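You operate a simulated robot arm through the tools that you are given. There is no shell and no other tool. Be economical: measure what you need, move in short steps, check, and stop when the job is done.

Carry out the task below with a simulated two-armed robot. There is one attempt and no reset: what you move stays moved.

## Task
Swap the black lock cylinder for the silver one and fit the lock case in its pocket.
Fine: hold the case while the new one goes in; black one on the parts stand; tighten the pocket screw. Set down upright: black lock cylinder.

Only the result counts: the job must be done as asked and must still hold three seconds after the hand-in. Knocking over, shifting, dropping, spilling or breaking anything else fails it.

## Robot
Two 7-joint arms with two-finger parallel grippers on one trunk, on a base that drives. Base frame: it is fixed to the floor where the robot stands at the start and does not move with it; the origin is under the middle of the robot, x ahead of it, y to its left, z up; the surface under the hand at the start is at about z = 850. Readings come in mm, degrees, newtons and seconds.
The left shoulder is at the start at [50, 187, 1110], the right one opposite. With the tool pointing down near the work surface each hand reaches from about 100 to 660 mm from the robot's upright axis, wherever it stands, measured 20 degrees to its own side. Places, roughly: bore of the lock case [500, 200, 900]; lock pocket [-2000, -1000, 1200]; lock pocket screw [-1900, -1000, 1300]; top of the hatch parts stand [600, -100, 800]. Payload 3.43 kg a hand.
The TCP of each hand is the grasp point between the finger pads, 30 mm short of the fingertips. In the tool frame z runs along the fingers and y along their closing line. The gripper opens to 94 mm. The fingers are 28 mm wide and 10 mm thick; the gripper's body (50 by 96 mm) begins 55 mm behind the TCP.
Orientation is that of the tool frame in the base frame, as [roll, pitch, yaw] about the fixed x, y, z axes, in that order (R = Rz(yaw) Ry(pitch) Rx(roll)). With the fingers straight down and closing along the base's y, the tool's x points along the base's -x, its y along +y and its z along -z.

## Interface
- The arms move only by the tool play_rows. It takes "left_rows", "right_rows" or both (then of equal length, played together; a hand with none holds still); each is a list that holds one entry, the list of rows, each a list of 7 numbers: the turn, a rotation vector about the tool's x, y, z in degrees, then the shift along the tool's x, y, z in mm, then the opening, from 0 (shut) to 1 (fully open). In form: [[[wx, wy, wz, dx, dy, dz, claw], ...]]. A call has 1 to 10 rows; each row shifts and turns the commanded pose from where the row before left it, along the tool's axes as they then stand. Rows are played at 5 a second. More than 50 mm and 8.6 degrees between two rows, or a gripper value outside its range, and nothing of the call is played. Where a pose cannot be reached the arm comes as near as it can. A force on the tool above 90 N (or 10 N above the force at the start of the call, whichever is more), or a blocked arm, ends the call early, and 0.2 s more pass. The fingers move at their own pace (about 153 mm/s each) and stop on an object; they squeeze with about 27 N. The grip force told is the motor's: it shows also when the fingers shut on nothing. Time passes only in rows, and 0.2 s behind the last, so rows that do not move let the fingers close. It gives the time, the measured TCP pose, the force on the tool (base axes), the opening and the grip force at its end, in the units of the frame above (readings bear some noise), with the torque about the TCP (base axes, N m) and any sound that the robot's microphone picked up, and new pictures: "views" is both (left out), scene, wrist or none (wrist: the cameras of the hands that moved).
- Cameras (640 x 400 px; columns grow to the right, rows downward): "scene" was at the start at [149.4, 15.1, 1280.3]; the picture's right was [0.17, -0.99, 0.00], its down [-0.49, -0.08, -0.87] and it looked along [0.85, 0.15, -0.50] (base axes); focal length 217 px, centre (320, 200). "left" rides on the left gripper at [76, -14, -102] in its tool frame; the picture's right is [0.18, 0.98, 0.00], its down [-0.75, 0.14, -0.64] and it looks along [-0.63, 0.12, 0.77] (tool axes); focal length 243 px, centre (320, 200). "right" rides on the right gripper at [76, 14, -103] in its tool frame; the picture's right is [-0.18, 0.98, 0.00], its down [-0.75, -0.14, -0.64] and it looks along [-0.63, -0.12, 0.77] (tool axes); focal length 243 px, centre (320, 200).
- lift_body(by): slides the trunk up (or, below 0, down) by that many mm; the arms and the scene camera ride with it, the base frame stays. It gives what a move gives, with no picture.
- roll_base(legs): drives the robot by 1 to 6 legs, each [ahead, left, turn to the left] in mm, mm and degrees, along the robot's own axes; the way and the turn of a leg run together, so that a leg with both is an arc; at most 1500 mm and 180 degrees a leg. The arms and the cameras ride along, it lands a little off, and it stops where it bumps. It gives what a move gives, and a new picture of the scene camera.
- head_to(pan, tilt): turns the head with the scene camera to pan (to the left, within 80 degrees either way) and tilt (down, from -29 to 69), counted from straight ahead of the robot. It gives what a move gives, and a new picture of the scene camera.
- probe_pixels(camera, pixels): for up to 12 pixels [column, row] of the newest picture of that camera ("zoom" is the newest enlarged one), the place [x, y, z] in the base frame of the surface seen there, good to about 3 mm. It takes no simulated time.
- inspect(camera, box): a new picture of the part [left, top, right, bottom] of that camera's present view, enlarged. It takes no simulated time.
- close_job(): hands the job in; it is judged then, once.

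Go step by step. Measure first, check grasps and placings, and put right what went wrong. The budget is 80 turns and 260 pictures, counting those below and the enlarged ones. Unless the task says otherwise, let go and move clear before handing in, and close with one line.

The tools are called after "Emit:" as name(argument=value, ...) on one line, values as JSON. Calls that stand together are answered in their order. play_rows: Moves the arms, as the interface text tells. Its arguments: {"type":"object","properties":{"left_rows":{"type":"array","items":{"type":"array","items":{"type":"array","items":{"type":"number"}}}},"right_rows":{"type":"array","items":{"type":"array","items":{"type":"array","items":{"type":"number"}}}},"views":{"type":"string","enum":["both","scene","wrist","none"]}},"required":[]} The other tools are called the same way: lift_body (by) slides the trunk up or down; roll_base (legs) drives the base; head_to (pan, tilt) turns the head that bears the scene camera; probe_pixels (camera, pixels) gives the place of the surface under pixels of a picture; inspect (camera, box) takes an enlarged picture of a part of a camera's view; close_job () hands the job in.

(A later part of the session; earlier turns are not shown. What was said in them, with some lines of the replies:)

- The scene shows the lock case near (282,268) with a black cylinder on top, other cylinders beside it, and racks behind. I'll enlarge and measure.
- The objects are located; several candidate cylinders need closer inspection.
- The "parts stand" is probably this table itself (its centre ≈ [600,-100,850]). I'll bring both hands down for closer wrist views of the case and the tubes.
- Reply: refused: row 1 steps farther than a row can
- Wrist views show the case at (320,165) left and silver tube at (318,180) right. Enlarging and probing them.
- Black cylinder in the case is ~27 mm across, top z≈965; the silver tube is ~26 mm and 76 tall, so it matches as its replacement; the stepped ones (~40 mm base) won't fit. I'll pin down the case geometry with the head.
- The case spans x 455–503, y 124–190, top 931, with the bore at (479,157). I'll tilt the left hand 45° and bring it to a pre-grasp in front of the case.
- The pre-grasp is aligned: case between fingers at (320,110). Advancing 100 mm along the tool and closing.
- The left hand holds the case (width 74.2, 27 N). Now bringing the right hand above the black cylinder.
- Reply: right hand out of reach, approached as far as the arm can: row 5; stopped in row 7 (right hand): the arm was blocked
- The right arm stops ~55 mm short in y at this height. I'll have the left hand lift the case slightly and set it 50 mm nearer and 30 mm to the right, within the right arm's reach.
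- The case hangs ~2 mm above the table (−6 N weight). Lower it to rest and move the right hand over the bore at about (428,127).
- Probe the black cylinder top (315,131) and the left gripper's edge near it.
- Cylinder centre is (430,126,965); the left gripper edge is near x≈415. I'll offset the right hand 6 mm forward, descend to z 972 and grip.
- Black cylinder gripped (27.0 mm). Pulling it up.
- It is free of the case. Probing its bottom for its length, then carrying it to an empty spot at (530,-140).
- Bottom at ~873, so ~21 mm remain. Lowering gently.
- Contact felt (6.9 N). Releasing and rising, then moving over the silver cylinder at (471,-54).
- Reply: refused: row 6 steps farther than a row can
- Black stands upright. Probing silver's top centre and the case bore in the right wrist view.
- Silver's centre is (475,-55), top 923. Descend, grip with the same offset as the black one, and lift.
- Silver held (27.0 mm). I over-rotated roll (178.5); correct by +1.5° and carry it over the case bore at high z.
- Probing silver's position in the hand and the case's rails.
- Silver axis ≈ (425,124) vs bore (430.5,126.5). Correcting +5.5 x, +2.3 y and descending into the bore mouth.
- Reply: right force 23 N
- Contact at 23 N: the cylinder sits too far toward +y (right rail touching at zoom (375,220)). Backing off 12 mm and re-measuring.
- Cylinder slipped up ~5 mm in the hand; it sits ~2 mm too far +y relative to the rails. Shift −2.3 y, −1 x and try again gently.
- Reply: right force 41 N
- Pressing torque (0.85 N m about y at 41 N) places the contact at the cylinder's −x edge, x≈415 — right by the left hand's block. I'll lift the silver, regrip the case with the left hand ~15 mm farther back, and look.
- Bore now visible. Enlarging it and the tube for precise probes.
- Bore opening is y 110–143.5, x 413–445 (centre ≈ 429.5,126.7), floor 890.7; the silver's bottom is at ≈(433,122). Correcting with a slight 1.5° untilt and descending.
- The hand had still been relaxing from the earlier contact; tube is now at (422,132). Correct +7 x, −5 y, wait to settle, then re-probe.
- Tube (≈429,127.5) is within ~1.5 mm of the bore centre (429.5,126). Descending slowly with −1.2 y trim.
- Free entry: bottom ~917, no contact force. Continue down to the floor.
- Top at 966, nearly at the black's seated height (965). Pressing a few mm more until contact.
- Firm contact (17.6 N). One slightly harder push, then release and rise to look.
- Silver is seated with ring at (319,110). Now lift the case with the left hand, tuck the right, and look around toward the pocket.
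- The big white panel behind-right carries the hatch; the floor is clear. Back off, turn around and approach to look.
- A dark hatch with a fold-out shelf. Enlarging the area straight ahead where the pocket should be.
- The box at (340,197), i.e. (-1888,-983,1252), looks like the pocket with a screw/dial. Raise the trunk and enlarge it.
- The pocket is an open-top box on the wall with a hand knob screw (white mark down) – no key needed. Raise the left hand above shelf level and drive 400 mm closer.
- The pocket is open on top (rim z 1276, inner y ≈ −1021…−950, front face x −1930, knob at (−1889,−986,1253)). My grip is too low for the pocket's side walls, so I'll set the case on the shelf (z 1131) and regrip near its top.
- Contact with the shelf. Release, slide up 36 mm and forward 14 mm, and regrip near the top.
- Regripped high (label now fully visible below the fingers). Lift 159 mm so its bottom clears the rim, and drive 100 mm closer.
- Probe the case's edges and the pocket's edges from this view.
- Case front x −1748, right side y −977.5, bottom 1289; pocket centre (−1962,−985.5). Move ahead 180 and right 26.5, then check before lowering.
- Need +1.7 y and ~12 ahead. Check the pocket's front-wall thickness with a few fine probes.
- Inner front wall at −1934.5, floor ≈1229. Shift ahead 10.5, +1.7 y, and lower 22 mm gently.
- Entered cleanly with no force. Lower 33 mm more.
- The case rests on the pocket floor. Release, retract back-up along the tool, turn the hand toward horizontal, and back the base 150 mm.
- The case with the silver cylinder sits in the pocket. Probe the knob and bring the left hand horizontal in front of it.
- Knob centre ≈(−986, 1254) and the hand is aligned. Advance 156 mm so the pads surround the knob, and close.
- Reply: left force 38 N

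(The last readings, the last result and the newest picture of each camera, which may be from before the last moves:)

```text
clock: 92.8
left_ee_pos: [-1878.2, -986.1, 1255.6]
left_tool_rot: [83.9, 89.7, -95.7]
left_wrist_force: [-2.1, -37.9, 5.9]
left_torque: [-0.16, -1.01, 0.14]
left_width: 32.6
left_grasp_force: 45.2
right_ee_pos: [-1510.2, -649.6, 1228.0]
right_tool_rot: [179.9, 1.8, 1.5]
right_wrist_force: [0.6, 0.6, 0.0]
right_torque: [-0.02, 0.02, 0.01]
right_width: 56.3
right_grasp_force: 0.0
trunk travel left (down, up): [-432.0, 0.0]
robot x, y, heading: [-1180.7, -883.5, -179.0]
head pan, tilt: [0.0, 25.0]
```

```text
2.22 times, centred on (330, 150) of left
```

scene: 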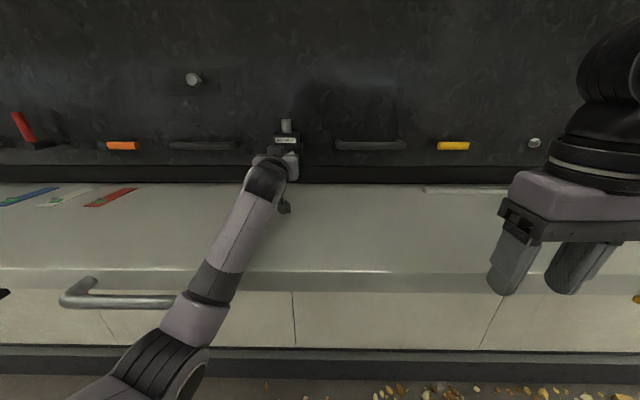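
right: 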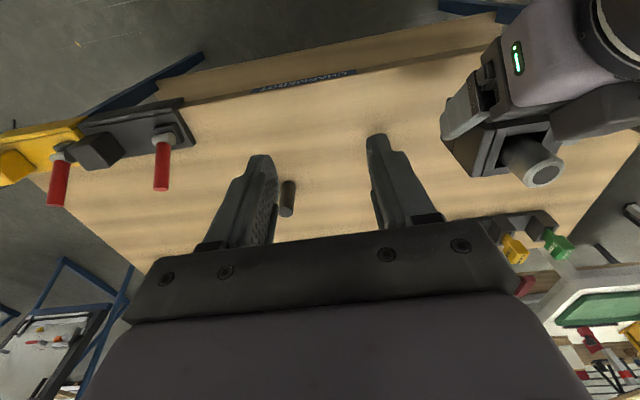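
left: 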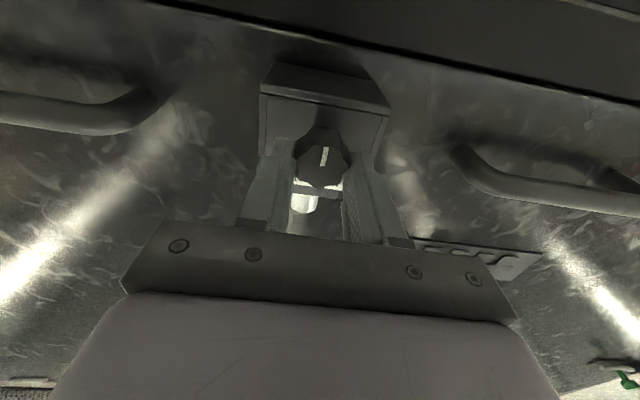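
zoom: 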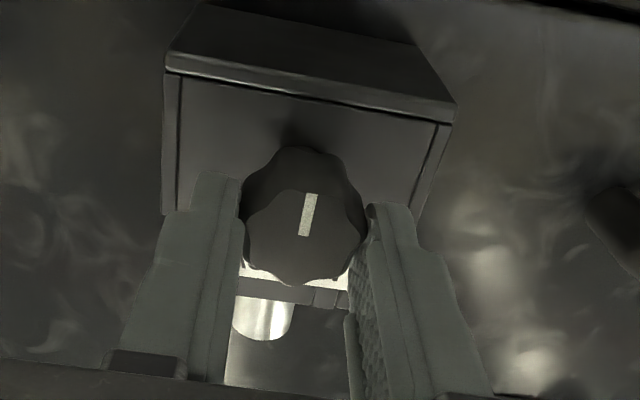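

Gripped at 32.6 mm but with −38 N side load; shift 2 mm toward the load to centre, then check.

Emit:
play_rows(left_rows=[[[0, 0, 0, 1, 1, 0, 0], [0, 0, 0, 0, 1, 0, 0], [0, 0, 0, 0, 0, 0, 0]]], views="none")

```text
clock: 93.6
left_ee_pos: [-1878.8, -986.7, 1256.8]
left_tool_rot: [-3.0, 89.7, 176.6]
left_wrist_force: [-3.9, 7.8, 0.1]
left_torque: [-0.01, -0.97, 0.0]
left_width: 32.9
left_grasp_force: 44.8
right_ee_pos: [-1510.0, -652.9, 1228.7]
right_tool_rot: [-179.9, 1.8, 1.5]
right_wrist_force: [0.8, 0.4, 0.0]
right_torque: [-0.05, -0.02, -0.03]
right_width: 56.4
right_grasp_force: 0.0
trunk travel left (down, up): [-432.0, 0.0]
robot x, y, heading: [-1173.7, -878.0, -179.3]
head pan, tilt: [0.0, 25.0]
```

Side load now small (8 N). Turn clockwise (+z of tool) by 64°.

Emit:
play_rows(left_rows=[[[0, 0, 8, 0, 0, 0, 0], [0, 0, 8, 0, 0, 0, 0], [0, 0, 8, 0, 0, 0, 0], [0, 0, 8, 0, 0, 0, 0], [0, 0, 8, 0, 0, 0, 0], [0, 0, 8, 0, 0, 0, 0], [0, 0, 8, 0, 0, 0, 0], [0, 0, 8, 0, 0, 0, 0], [0, 0, 0, 0, 0, 0, 0]]])

Emit:
inspect(camera="left", box=[240, 60, 420, 240])

```text
clock: 95.8
left_ee_pos: [-1857.8, -958.6, 1274.5]
left_tool_rot: [88.1, 26.3, -93.0]
left_wrist_force: [-0.6, 0.9, 0.8]
left_torque: [-0.03, 0.02, -0.04]
left_width: 0.2
left_grasp_force: 33.3
right_ee_pos: [-1498.3, -643.1, 1229.9]
right_tool_rot: [179.7, 2.5, 1.5]
right_wrist_force: [0.1, 0.7, 0.3]
right_torque: [-0.03, -0.01, 0.03]
right_width: 56.7
right_grasp_force: 0.1
trunk travel left (down, up): [-432.0, 0.0]
robot x, y, heading: [-1177.2, -880.6, -179.1]
head pan, tilt: [0.0, 25.0]
stopped in row 9 (left hand): the arm was blocked; the commanded pose is now the measured one
```

scene: 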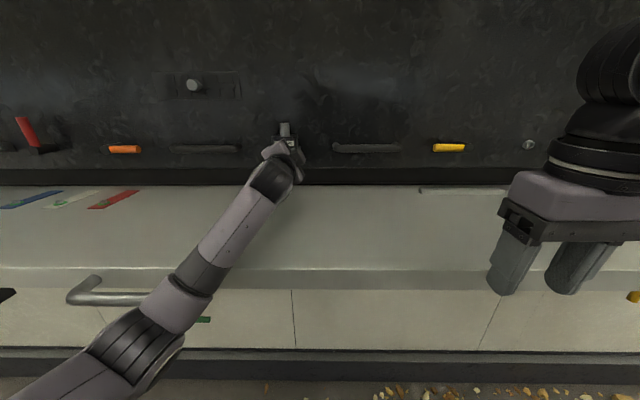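
left: 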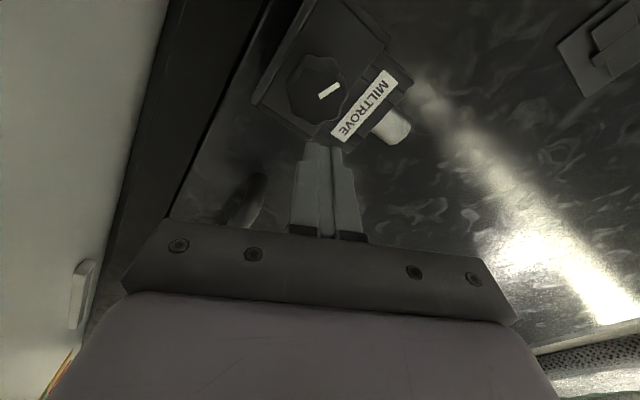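

```text
2.22 times, centred on (330, 150) of left
```

zoom: 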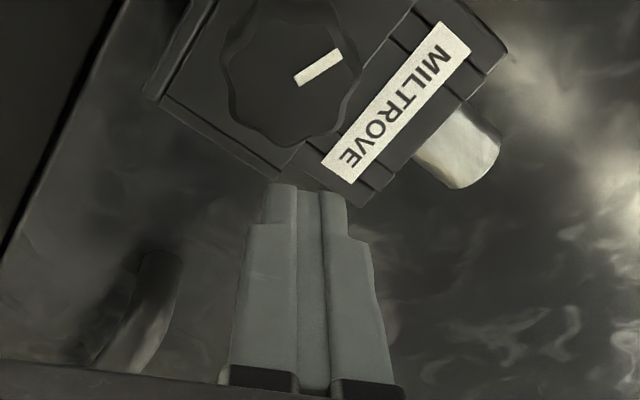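

The fingers slipped off the knob part-way. Check the knob mark and the case from the scene camera.

Emit:
inspect(camera="scene", box=[245, 105, 335, 185])

Emit:
probe_pixels(camera="left", pixels=[[318, 88], [292, 90], [345, 88], [318, 62], [322, 115], [275, 95], [372, 100]])

```text
5.00 times, centred on (290, 145) of scene
```

zoom: 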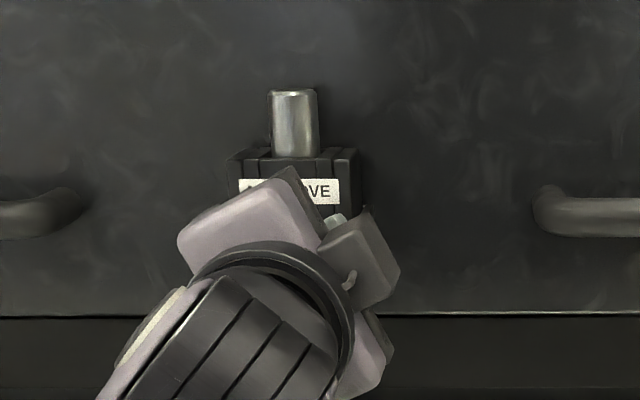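

```text
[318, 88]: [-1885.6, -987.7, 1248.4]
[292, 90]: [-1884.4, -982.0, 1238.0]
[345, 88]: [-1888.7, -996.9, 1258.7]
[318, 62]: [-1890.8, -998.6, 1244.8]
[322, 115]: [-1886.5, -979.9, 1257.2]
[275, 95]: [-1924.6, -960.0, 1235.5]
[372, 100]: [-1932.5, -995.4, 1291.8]
```

The knob turned clockwise to point left-up; its true centre is (−989,1250), so I was ~6 mm high. Back off, un-rotate, recentre, and reopen.

Emit:
play_rows(left_rows=[[[0, 0, 0, 0, 0, -45, 0], [0, 0, -8.4, 0, 0, 0, 0.75], [0, 0, -8.4, 0, 0, 0, 0.75], [0, 0, -8.4, 0, 0, 0, 0.75], [0, 0, -8.4, 0, 0, 0, 0.75], [0, 0, -8.4, 0, 0, 0, 0.75], [0, 0, -8.4, 0, 0, 0, 0.75], [0, 0, -8.4, 0, 0, 0, 0.75], [-2.1, 1.7, -5, 0, 0, 0, 0.75], [0, 0, 0, 23, 29, 0, 0.75]]], views="wrist")

Emit:
inspect(camera="left", box=[240, 40, 400, 200])

```text
clock: 98.0
left_ee_pos: [-1833.3, -1024.4, 1250.9]
left_tool_rot: [60.4, 89.2, -116.8]
left_wrist_force: [-0.2, 0.2, -0.3]
left_torque: [-0.02, -0.03, 0.03]
left_width: 70.2
left_grasp_force: 0.1
right_ee_pos: [-1512.6, -652.7, 1227.6]
right_tool_rot: [-179.9, 1.6, 1.5]
right_wrist_force: [0.0, 1.1, 0.1]
right_torque: [0.02, 0.01, 0.0]
right_width: 56.5
right_grasp_force: 0.0
trunk travel left (down, up): [-432.0, 0.0]
robot x, y, heading: [-1178.7, -880.3, -179.2]
head pan, tilt: [0.0, 25.0]
```

left: 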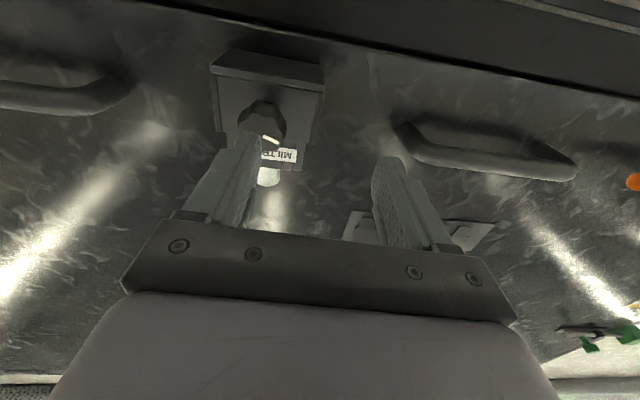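

```text
2.50 times, centred on (320, 120) of left
```

zoom: 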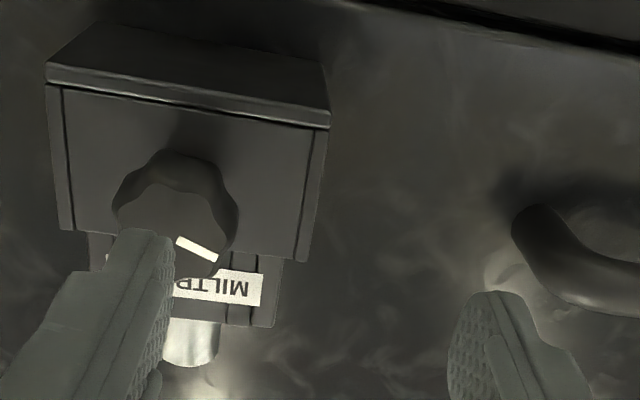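

Now hand is ~35 mm too far left (y −1024). Probe the knob and shift back.

Emit:
probe_pixels(camera="zoom", pixels=[[165, 200], [120, 205], [215, 225], [165, 160], [200, 250], [190, 215], [235, 215]])

Emit:
play_rows(left_rows=[[[0, 0, 2, 0, -18, -20, 0.75], [0, 0, 0, 0, -17, 0, 0.75], [0, 0, 0, 0, 0, 0, 0.75], [0, 0, 0, 0, 0, 0, 0.75]]], views="wrist")

Emit:
inspect(camera="left", box=[240, 40, 400, 200])

```text
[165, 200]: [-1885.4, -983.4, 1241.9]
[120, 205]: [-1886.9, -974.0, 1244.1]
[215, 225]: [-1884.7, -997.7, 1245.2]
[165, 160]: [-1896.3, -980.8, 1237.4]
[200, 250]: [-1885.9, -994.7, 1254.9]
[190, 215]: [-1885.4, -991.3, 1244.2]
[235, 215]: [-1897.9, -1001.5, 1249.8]
```

```text
clock: 99.2
left_ee_pos: [-1825.4, -1024.8, 1238.4]
left_tool_rot: [85.2, 83.2, -88.3]
left_wrist_force: [1.3, -0.8, -0.9]
left_torque: [0.0, -0.02, 0.01]
left_width: 70.7
left_grasp_force: 0.0
right_ee_pos: [-1512.5, -652.2, 1228.5]
right_tool_rot: [-179.9, 1.7, 1.5]
right_wrist_force: [-0.3, 0.4, -0.5]
right_torque: [0.02, 0.0, -0.03]
right_width: 56.2
right_grasp_force: 0.1
trunk travel left (down, up): [-432.0, 0.0]
robot x, y, heading: [-1180.3, -882.4, -179.1]
head pan, tilt: [0.0, 25.0]
stopped in row 4 (left hand): the arm was blocked; the commanded pose is now the measured one
```

left: 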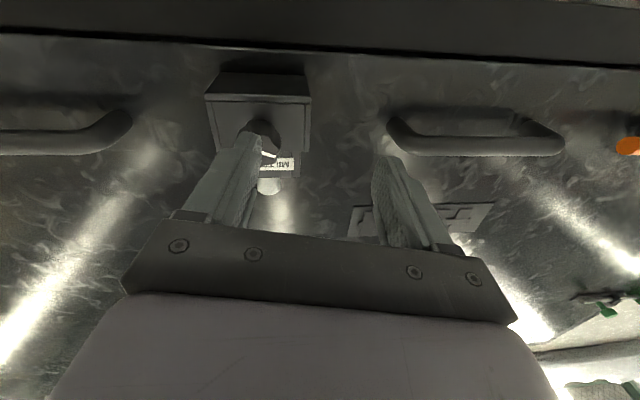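

```text
2.50 times, centred on (320, 120) of left
```

zoom: 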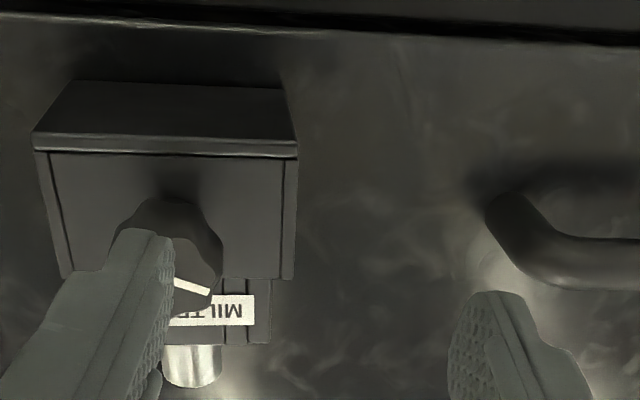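

The arm reports blocked with almost no force; look at the arm's posture.

Emit:
head_to(pan=15, tilt=35)

```text
clock: 100.0
left_ee_pos: [-1824.3, -1022.7, 1238.5]
left_tool_rot: [85.4, 83.4, -88.2]
left_wrist_force: [0.4, 0.1, 0.9]
left_torque: [0.04, -0.05, 0.03]
left_width: 70.8
left_grasp_force: 0.1
right_ee_pos: [-1511.9, -653.4, 1227.7]
right_tool_rot: [-179.9, 1.6, 1.4]
right_wrist_force: [0.6, 0.5, 0.2]
right_torque: [-0.04, -0.01, -0.02]
right_width: 56.4
right_grasp_force: 0.1
trunk travel left (down, up): [-432.0, 0.0]
robot x, y, heading: [-1177.5, -878.4, -179.5]
head pan, tilt: [15.0, 35.0]
```

scene: 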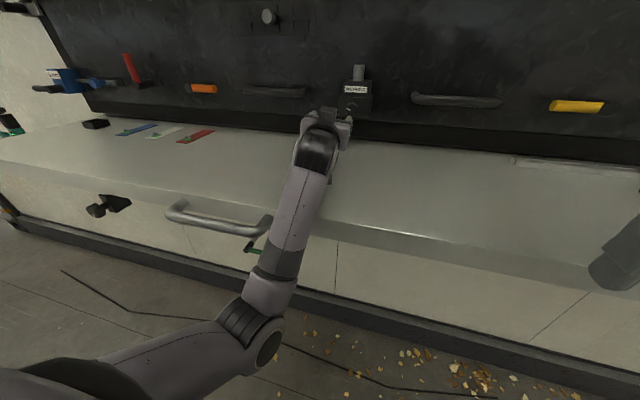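

The elbow hangs low and the forearm is crowding the shelf edge. I'll move the base back 90 and right 36 so the arm can extend with a higher elbow, then straighten the hand.

Emit:
roll_base(legs=[[-90, -36, 0]])

Emit:
play_rows(left_rows=[[[6.5, 0.5, 0, -10, 0, 0, 0.75], [0, 0, -6.8, -5, 0, 0, 0.75], [0, 0, 0, 0, 0, 20, 0.75], [0, 0, 0, 0, 0, 0, 0.75], [0, 0, 0, 0, 0, 0, 0.75]]], views="both")

Emit:
inspect(camera="left", box=[240, 40, 400, 200])

```text
clock: 101.1
left_ee_pos: [-1736.6, -988.3, 1237.8]
left_tool_rot: [85.2, 83.4, -88.2]
left_wrist_force: [-0.1, -0.3, 0.7]
left_torque: [0.02, 0.0, 0.04]
left_width: 70.4
left_grasp_force: 0.1
right_ee_pos: [-1425.4, -616.1, 1227.0]
right_tool_rot: [-179.9, 1.7, 1.7]
right_wrist_force: [1.1, -0.3, -0.1]
right_torque: [-0.02, -0.02, 0.01]
right_width: 56.2
right_grasp_force: 0.0
trunk travel left (down, up): [-432.0, 0.0]
robot x, y, heading: [-1092.8, -846.6, -178.8]
head pan, tilt: [15.0, 35.0]
```

scene: 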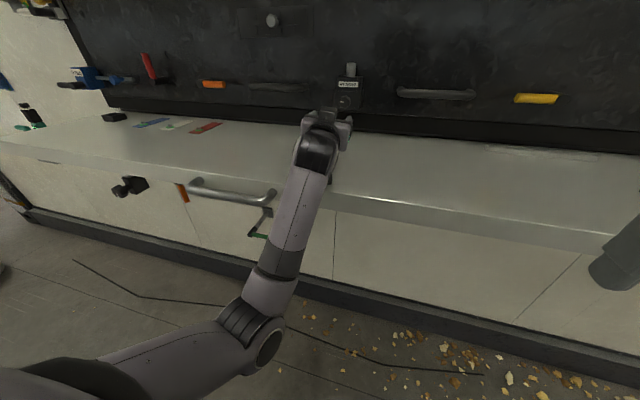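

```text
clock: 102.3
left_ee_pos: [-1758.0, -988.8, 1252.9]
left_tool_rot: [-170.0, 89.1, 10.2]
left_wrist_force: [-0.4, 0.3, 0.6]
left_torque: [-0.01, -0.02, -0.01]
left_width: 70.1
left_grasp_force: 0.1
right_ee_pos: [-1425.4, -616.5, 1228.1]
right_tool_rot: [-179.9, 1.5, 1.6]
right_wrist_force: [-0.4, -0.3, 0.1]
right_torque: [-0.04, -0.03, 0.01]
right_width: 56.3
right_grasp_force: 0.1
trunk travel left (down, up): [-432.0, 0.0]
robot x, y, heading: [-1090.1, -848.0, -178.9]
head pan, tilt: [15.0, 35.0]
```

scene: 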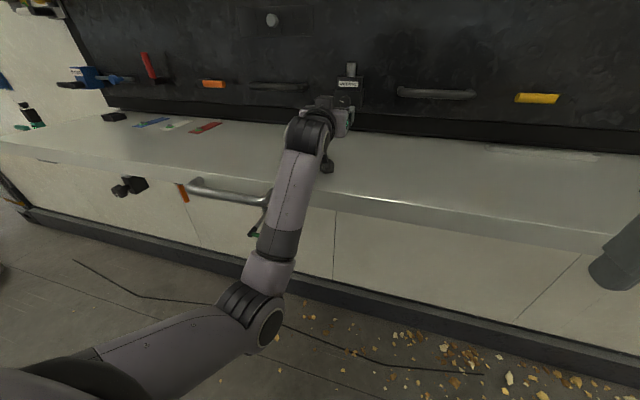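
left: 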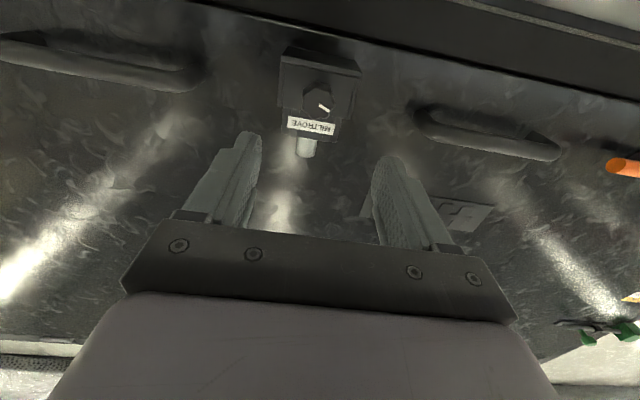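

```text
2.50 times, centred on (320, 120) of left
```

zoom: 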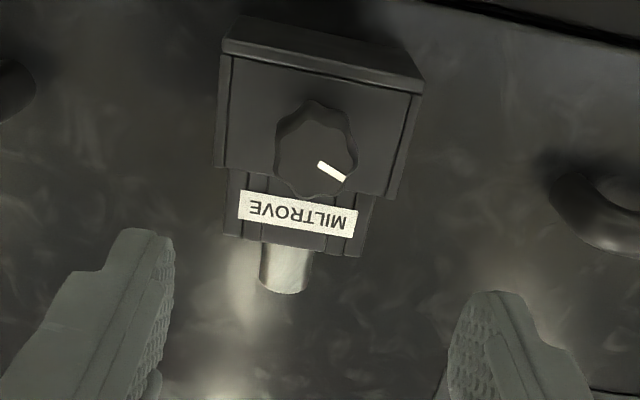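

Straight and centred (−988.8,1252.9), elbow clear. Pre-rotate −48° while advancing 133 mm, then grip deeper on the knob.

Emit:
play_rows(left_rows=[[[0, 0, 0, 1.5, 0, 22, 0.7], [0, 0, -8, 0, 0, 22, 0.7], [0, 0, -8, 0, 0, 22, 0.7], [0, 0, -8, 0, 0, 22, 0.7], [0, 0, -8, 0, 0, 22, 0.7], [0, 0, -8, 0, 0, 15, 0.7], [0, 0, -8, 0, 0, 7, 0.7], [0, 0, 0, 0, 0, 0, 0], [0, 0, 0, 0, 0, 0, 0], [0, 0, 0, 0, 0, 0, 0]]], views="wrist")

Emit:
inspect(camera="left", box=[240, 40, 420, 220])

```text
clock: 104.5
left_ee_pos: [-1890.2, -985.5, 1251.0]
left_tool_rot: [-90.8, 41.9, 89.7]
left_wrist_force: [-6.0, 2.9, 7.0]
left_torque: [0.0, -0.33, -1.4]
left_width: 33.0
left_grasp_force: 45.2
right_ee_pos: [-1425.7, -616.2, 1227.2]
right_tool_rot: [-180.0, 1.7, 1.7]
right_wrist_force: [-0.5, 0.0, 0.1]
right_torque: [-0.01, -0.02, 0.02]
right_width: 56.6
right_grasp_force: 0.0
trunk travel left (down, up): [-432.0, 0.0]
robot x, y, heading: [-1092.2, -846.9, -179.2]
head pan, tilt: [15.0, 35.0]
```

left: 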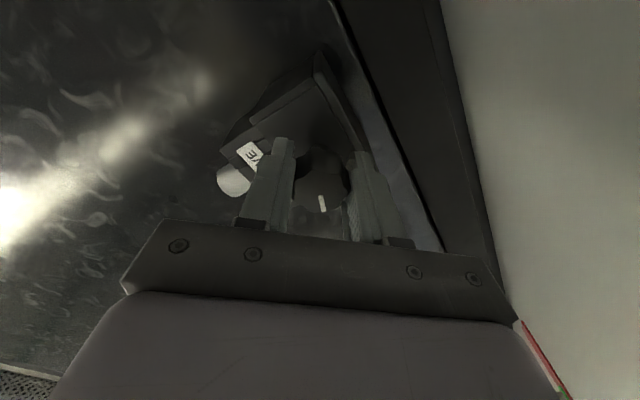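

```text
2.22 times, centred on (330, 130) of left
```

zoom: 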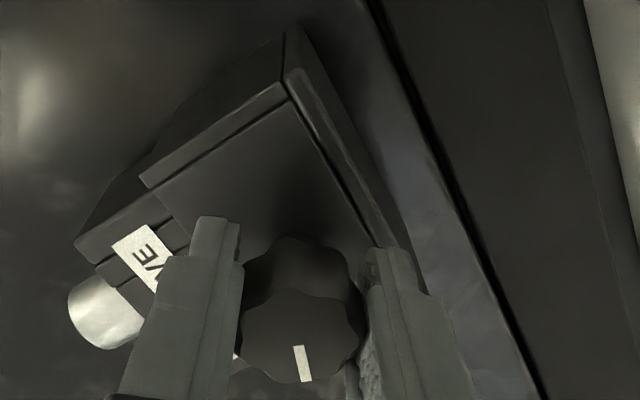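

Good grip (33 mm, low side load). Turn clockwise 80°.

Emit:
play_rows(left_rows=[[[0, 0, 8, 0, 0, 0, 0], [0, 0, 8, 0, 0, 0, 0], [0, 0, 8, 0, 0, 0, 0], [0, 0, 8, 0, 0, 0, 0], [0, 0, 8, 0, 0, 0, 0], [0, 0, 8, 0, 0, 0, 0], [0, 0, 8, 0, 0, 0, 0], [0, 0, 8, 0, 0, 0, 0], [0, 0, 8, 0, 0, 0, 0], [0, 0, 8, 0, 0, 0, 0]]], views="wrist")

Emit:
inspect(camera="left", box=[240, 40, 420, 220])

```text
clock: 106.7
left_ee_pos: [-1888.6, -986.9, 1250.8]
left_tool_rot: [91.1, 57.8, -88.9]
left_wrist_force: [-10.3, 5.7, 9.7]
left_torque: [0.01, 1.12, 0.03]
left_width: 32.8
left_grasp_force: 45.2
right_ee_pos: [-1425.0, -615.4, 1226.4]
right_tool_rot: [-179.9, 1.5, 1.6]
right_wrist_force: [-0.6, 0.8, 0.6]
right_torque: [-0.02, -0.04, -0.03]
right_width: 56.6
right_grasp_force: 0.1
trunk travel left (down, up): [-432.0, 0.0]
robot x, y, heading: [-1089.2, -844.2, -179.1]
head pan, tilt: [15.0, 35.0]
```

left: 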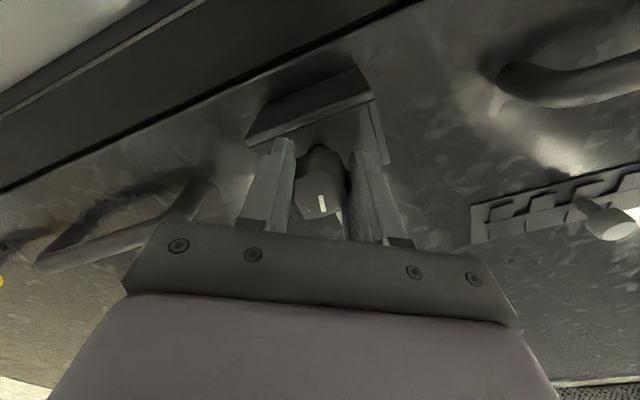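

```text
2.22 times, centred on (330, 130) of left
```

zoom: 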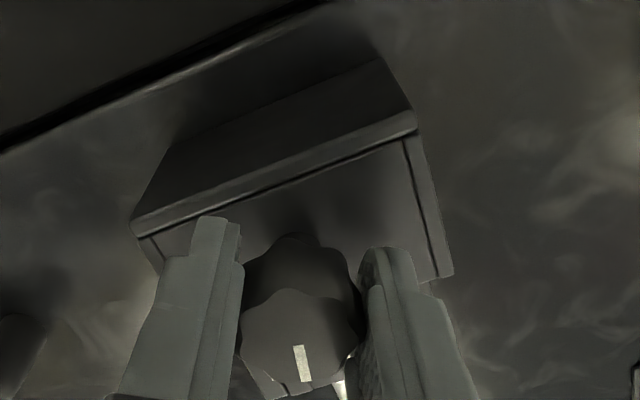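

The knob follows (mark fixed relative to fingers), torque still ~0. Continue 80° more.

Emit:
play_rows(left_rows=[[[0, 0, 8, 0, 0, 0, 0], [0, 0, 8, 0, 0, 0, 0], [0, 0, 8, 0, 0, 0, 0], [0, 0, 8, 0, 0, 0, 0], [0, 0, 8, 0, 0, 0, 0], [0, 0, 8, 0, 0, 0, 0], [0, 0, 8, 0, 0, 0, 0], [0, 0, 8, 0, 0, 0, 0], [0, 0, 8, 0, 0, 0, 0], [0, 0, 8, 0, 0, 0, 0]]], views="both")

Emit:
inspect(camera="left", box=[240, 40, 420, 220])

```text
clock: 108.9
left_ee_pos: [-1888.7, -986.4, 1252.6]
left_tool_rot: [90.6, -22.1, -90.0]
left_wrist_force: [-15.2, 2.0, 17.0]
left_torque: [0.01, 0.92, 0.88]
left_width: 32.8
left_grasp_force: 44.7
right_ee_pos: [-1425.6, -616.7, 1227.9]
right_tool_rot: [180.0, 1.6, 1.7]
right_wrist_force: [-0.2, 0.1, 0.1]
right_torque: [-0.03, -0.01, -0.01]
right_width: 56.1
right_grasp_force: 0.0
trunk travel left (down, up): [-432.0, 0.0]
robot x, y, heading: [-1092.4, -847.2, -179.0]
head pan, tilt: [15.0, 35.0]
```

scene: 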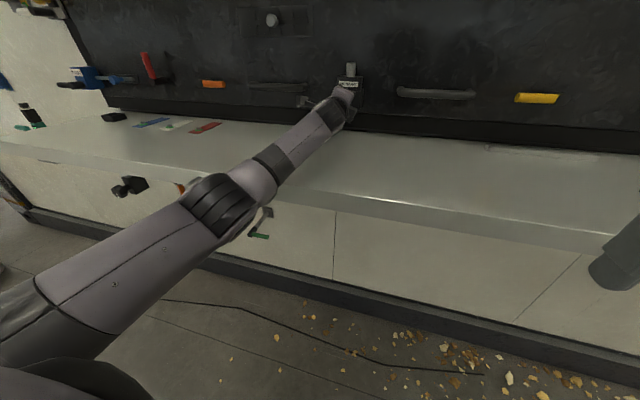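
left: 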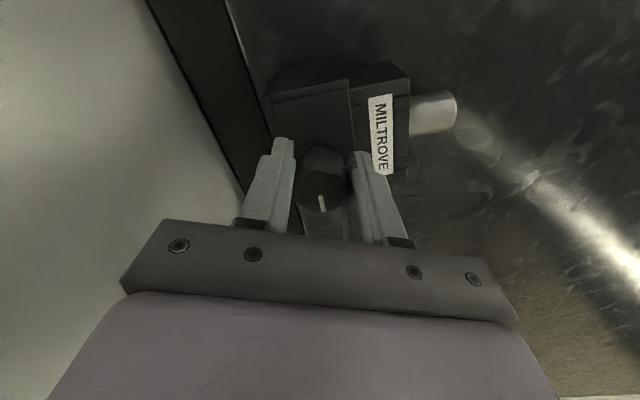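

```text
2.22 times, centred on (330, 130) of left
```

zoom: 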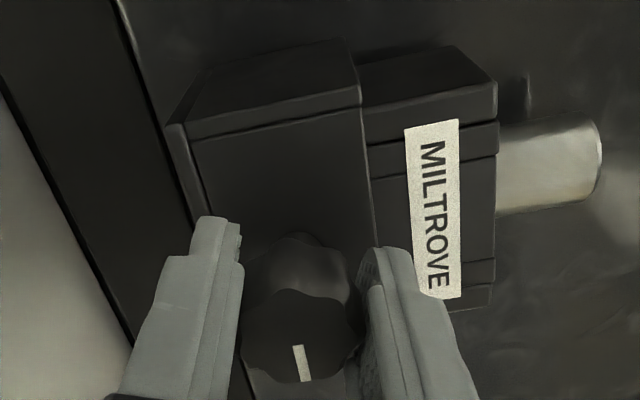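

Knob is at ~285° clockwise, still no resistance. Continue another 80°, watching torque.

Emit:
play_rows(left_rows=[[[0, 0, 8, 0, 0, 0, 0], [0, 0, 8, 0, 0, 0, 0], [0, 0, 8, 0, 0, 0, 0], [0, 0, 8, 0, 0, 0, 0], [0, 0, 8, 0, 0, 0, 0], [0, 0, 8, 0, 0, 0, 0], [0, 0, 8, 0, 0, 0, 0], [0, 0, 8, 0, 0, 0, 0], [0, 0, 8, 0, 0, 0, 0], [0, 0, 0, 0, 0, 0, 0]]], views="both")

Emit:
inspect(camera="left", box=[240, 40, 420, 220])

```text
clock: 111.1
left_ee_pos: [-1887.6, -986.3, 1249.7]
left_tool_rot: [-100.7, -86.0, 100.9]
left_wrist_force: [2.3, 5.0, 4.0]
left_torque: [0.51, 0.16, -0.43]
left_width: 32.4
left_grasp_force: 45.0
right_ee_pos: [-1424.9, -616.2, 1227.4]
right_tool_rot: [179.9, 1.7, 1.7]
right_wrist_force: [0.9, 0.7, -0.3]
right_torque: [0.01, 0.01, 0.0]
right_width: 56.6
right_grasp_force: 0.1
trunk travel left (down, up): [-432.0, 0.0]
robot x, y, heading: [-1087.1, -844.1, -178.9]
head pan, tilt: [15.0, 35.0]
```

scene: 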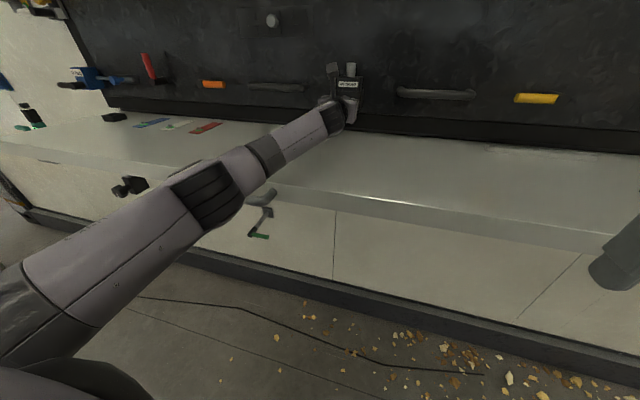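
left: 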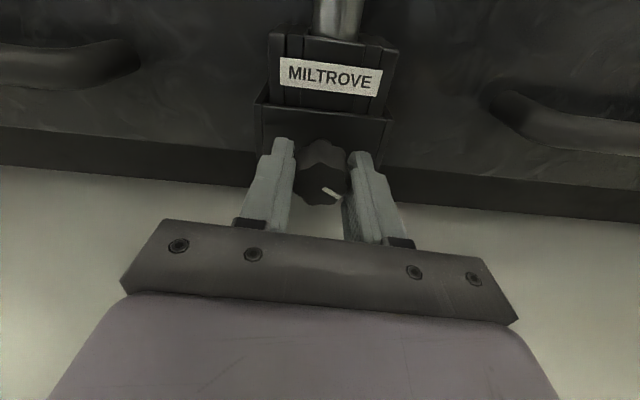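

```text
2.22 times, centred on (330, 130) of left
```

zoom: 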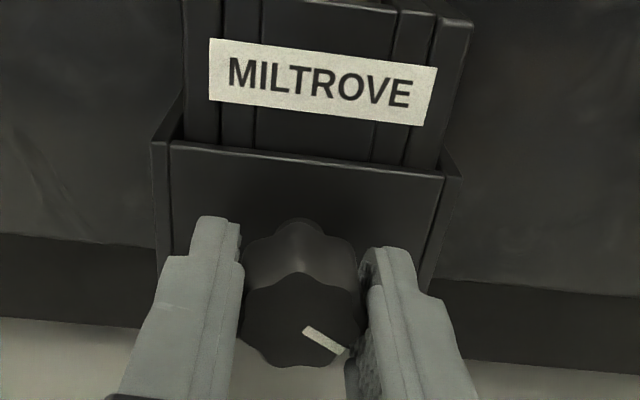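

Torque rose to 0.51 N m and the fingers slipped past the mark: the knob is at its stop, tight. Release and retreat straight back.

Emit:
play_rows(left_rows=[[[0, 0, 0, 0, 0, 0, 0.6], [0, 0, 0, 0, 0, 0, 0.75], [0, 0, 0, 0, 0, -20, 0.75], [0, 0, 0, 0, 0, -40, 0.75], [0, 0, 0, 0, 0, -40, 0.75], [0, 0, 0, 0, 0, -40, 0.75], [0, 0, 0, 0, 0, 0, 0.75]]], views="both")

Emit:
inspect(camera="left", box=[240, 20, 420, 180])

```text
clock: 112.7
left_ee_pos: [-1747.6, -986.2, 1251.0]
left_tool_rot: [-101.9, -86.0, 102.2]
left_wrist_force: [-0.2, 0.0, -0.4]
left_torque: [0.02, 0.01, 0.0]
left_width: 70.4
left_grasp_force: 0.0
right_ee_pos: [-1425.6, -616.4, 1227.8]
right_tool_rot: [-179.9, 1.6, 1.7]
right_wrist_force: [0.1, -0.6, 0.1]
right_torque: [-0.04, 0.0, -0.02]
right_width: 56.7
right_grasp_force: 0.1
trunk travel left (down, up): [-432.0, 0.0]
robot x, y, heading: [-1088.3, -844.0, -178.9]
head pan, tilt: [15.0, 35.0]
```

scene: 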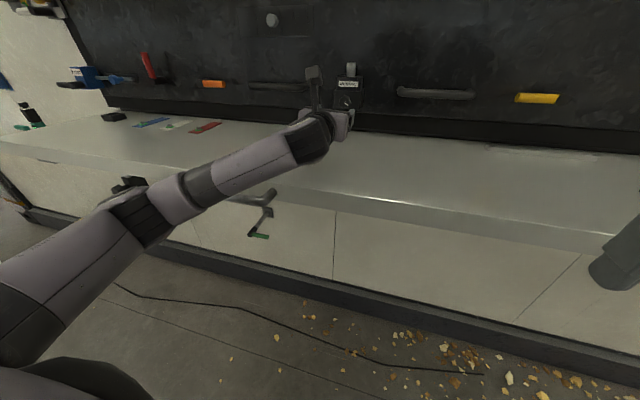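
left: 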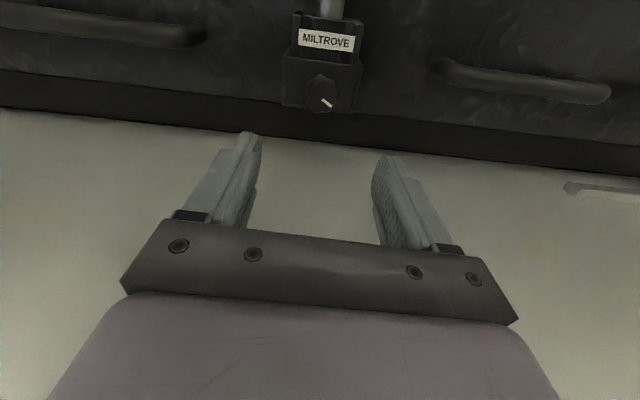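

```text
2.50 times, centred on (330, 100) of left
```

zoom: 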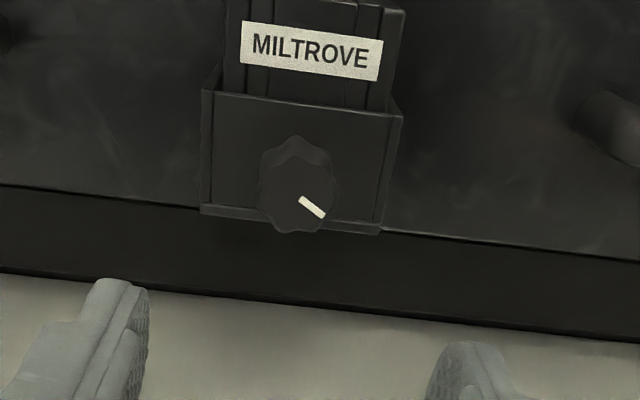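

The knob is tight (mark at its stop, lower right), the case with the silver cylinder sits in the pocket, and the hands are clear; the black cylinder stands upright on the parts table. Handing in.

Emit:
close_job()

```text
The job is handed in.
```

The job is handed in: the silver cylinder is in the lock case, the case is seated in its pocket, and the pocket screw is turned clockwise to its stop. The black cylinder stands upright on the parts bench, which I took to be the "parts stand"; I did not look at it again after driving away.
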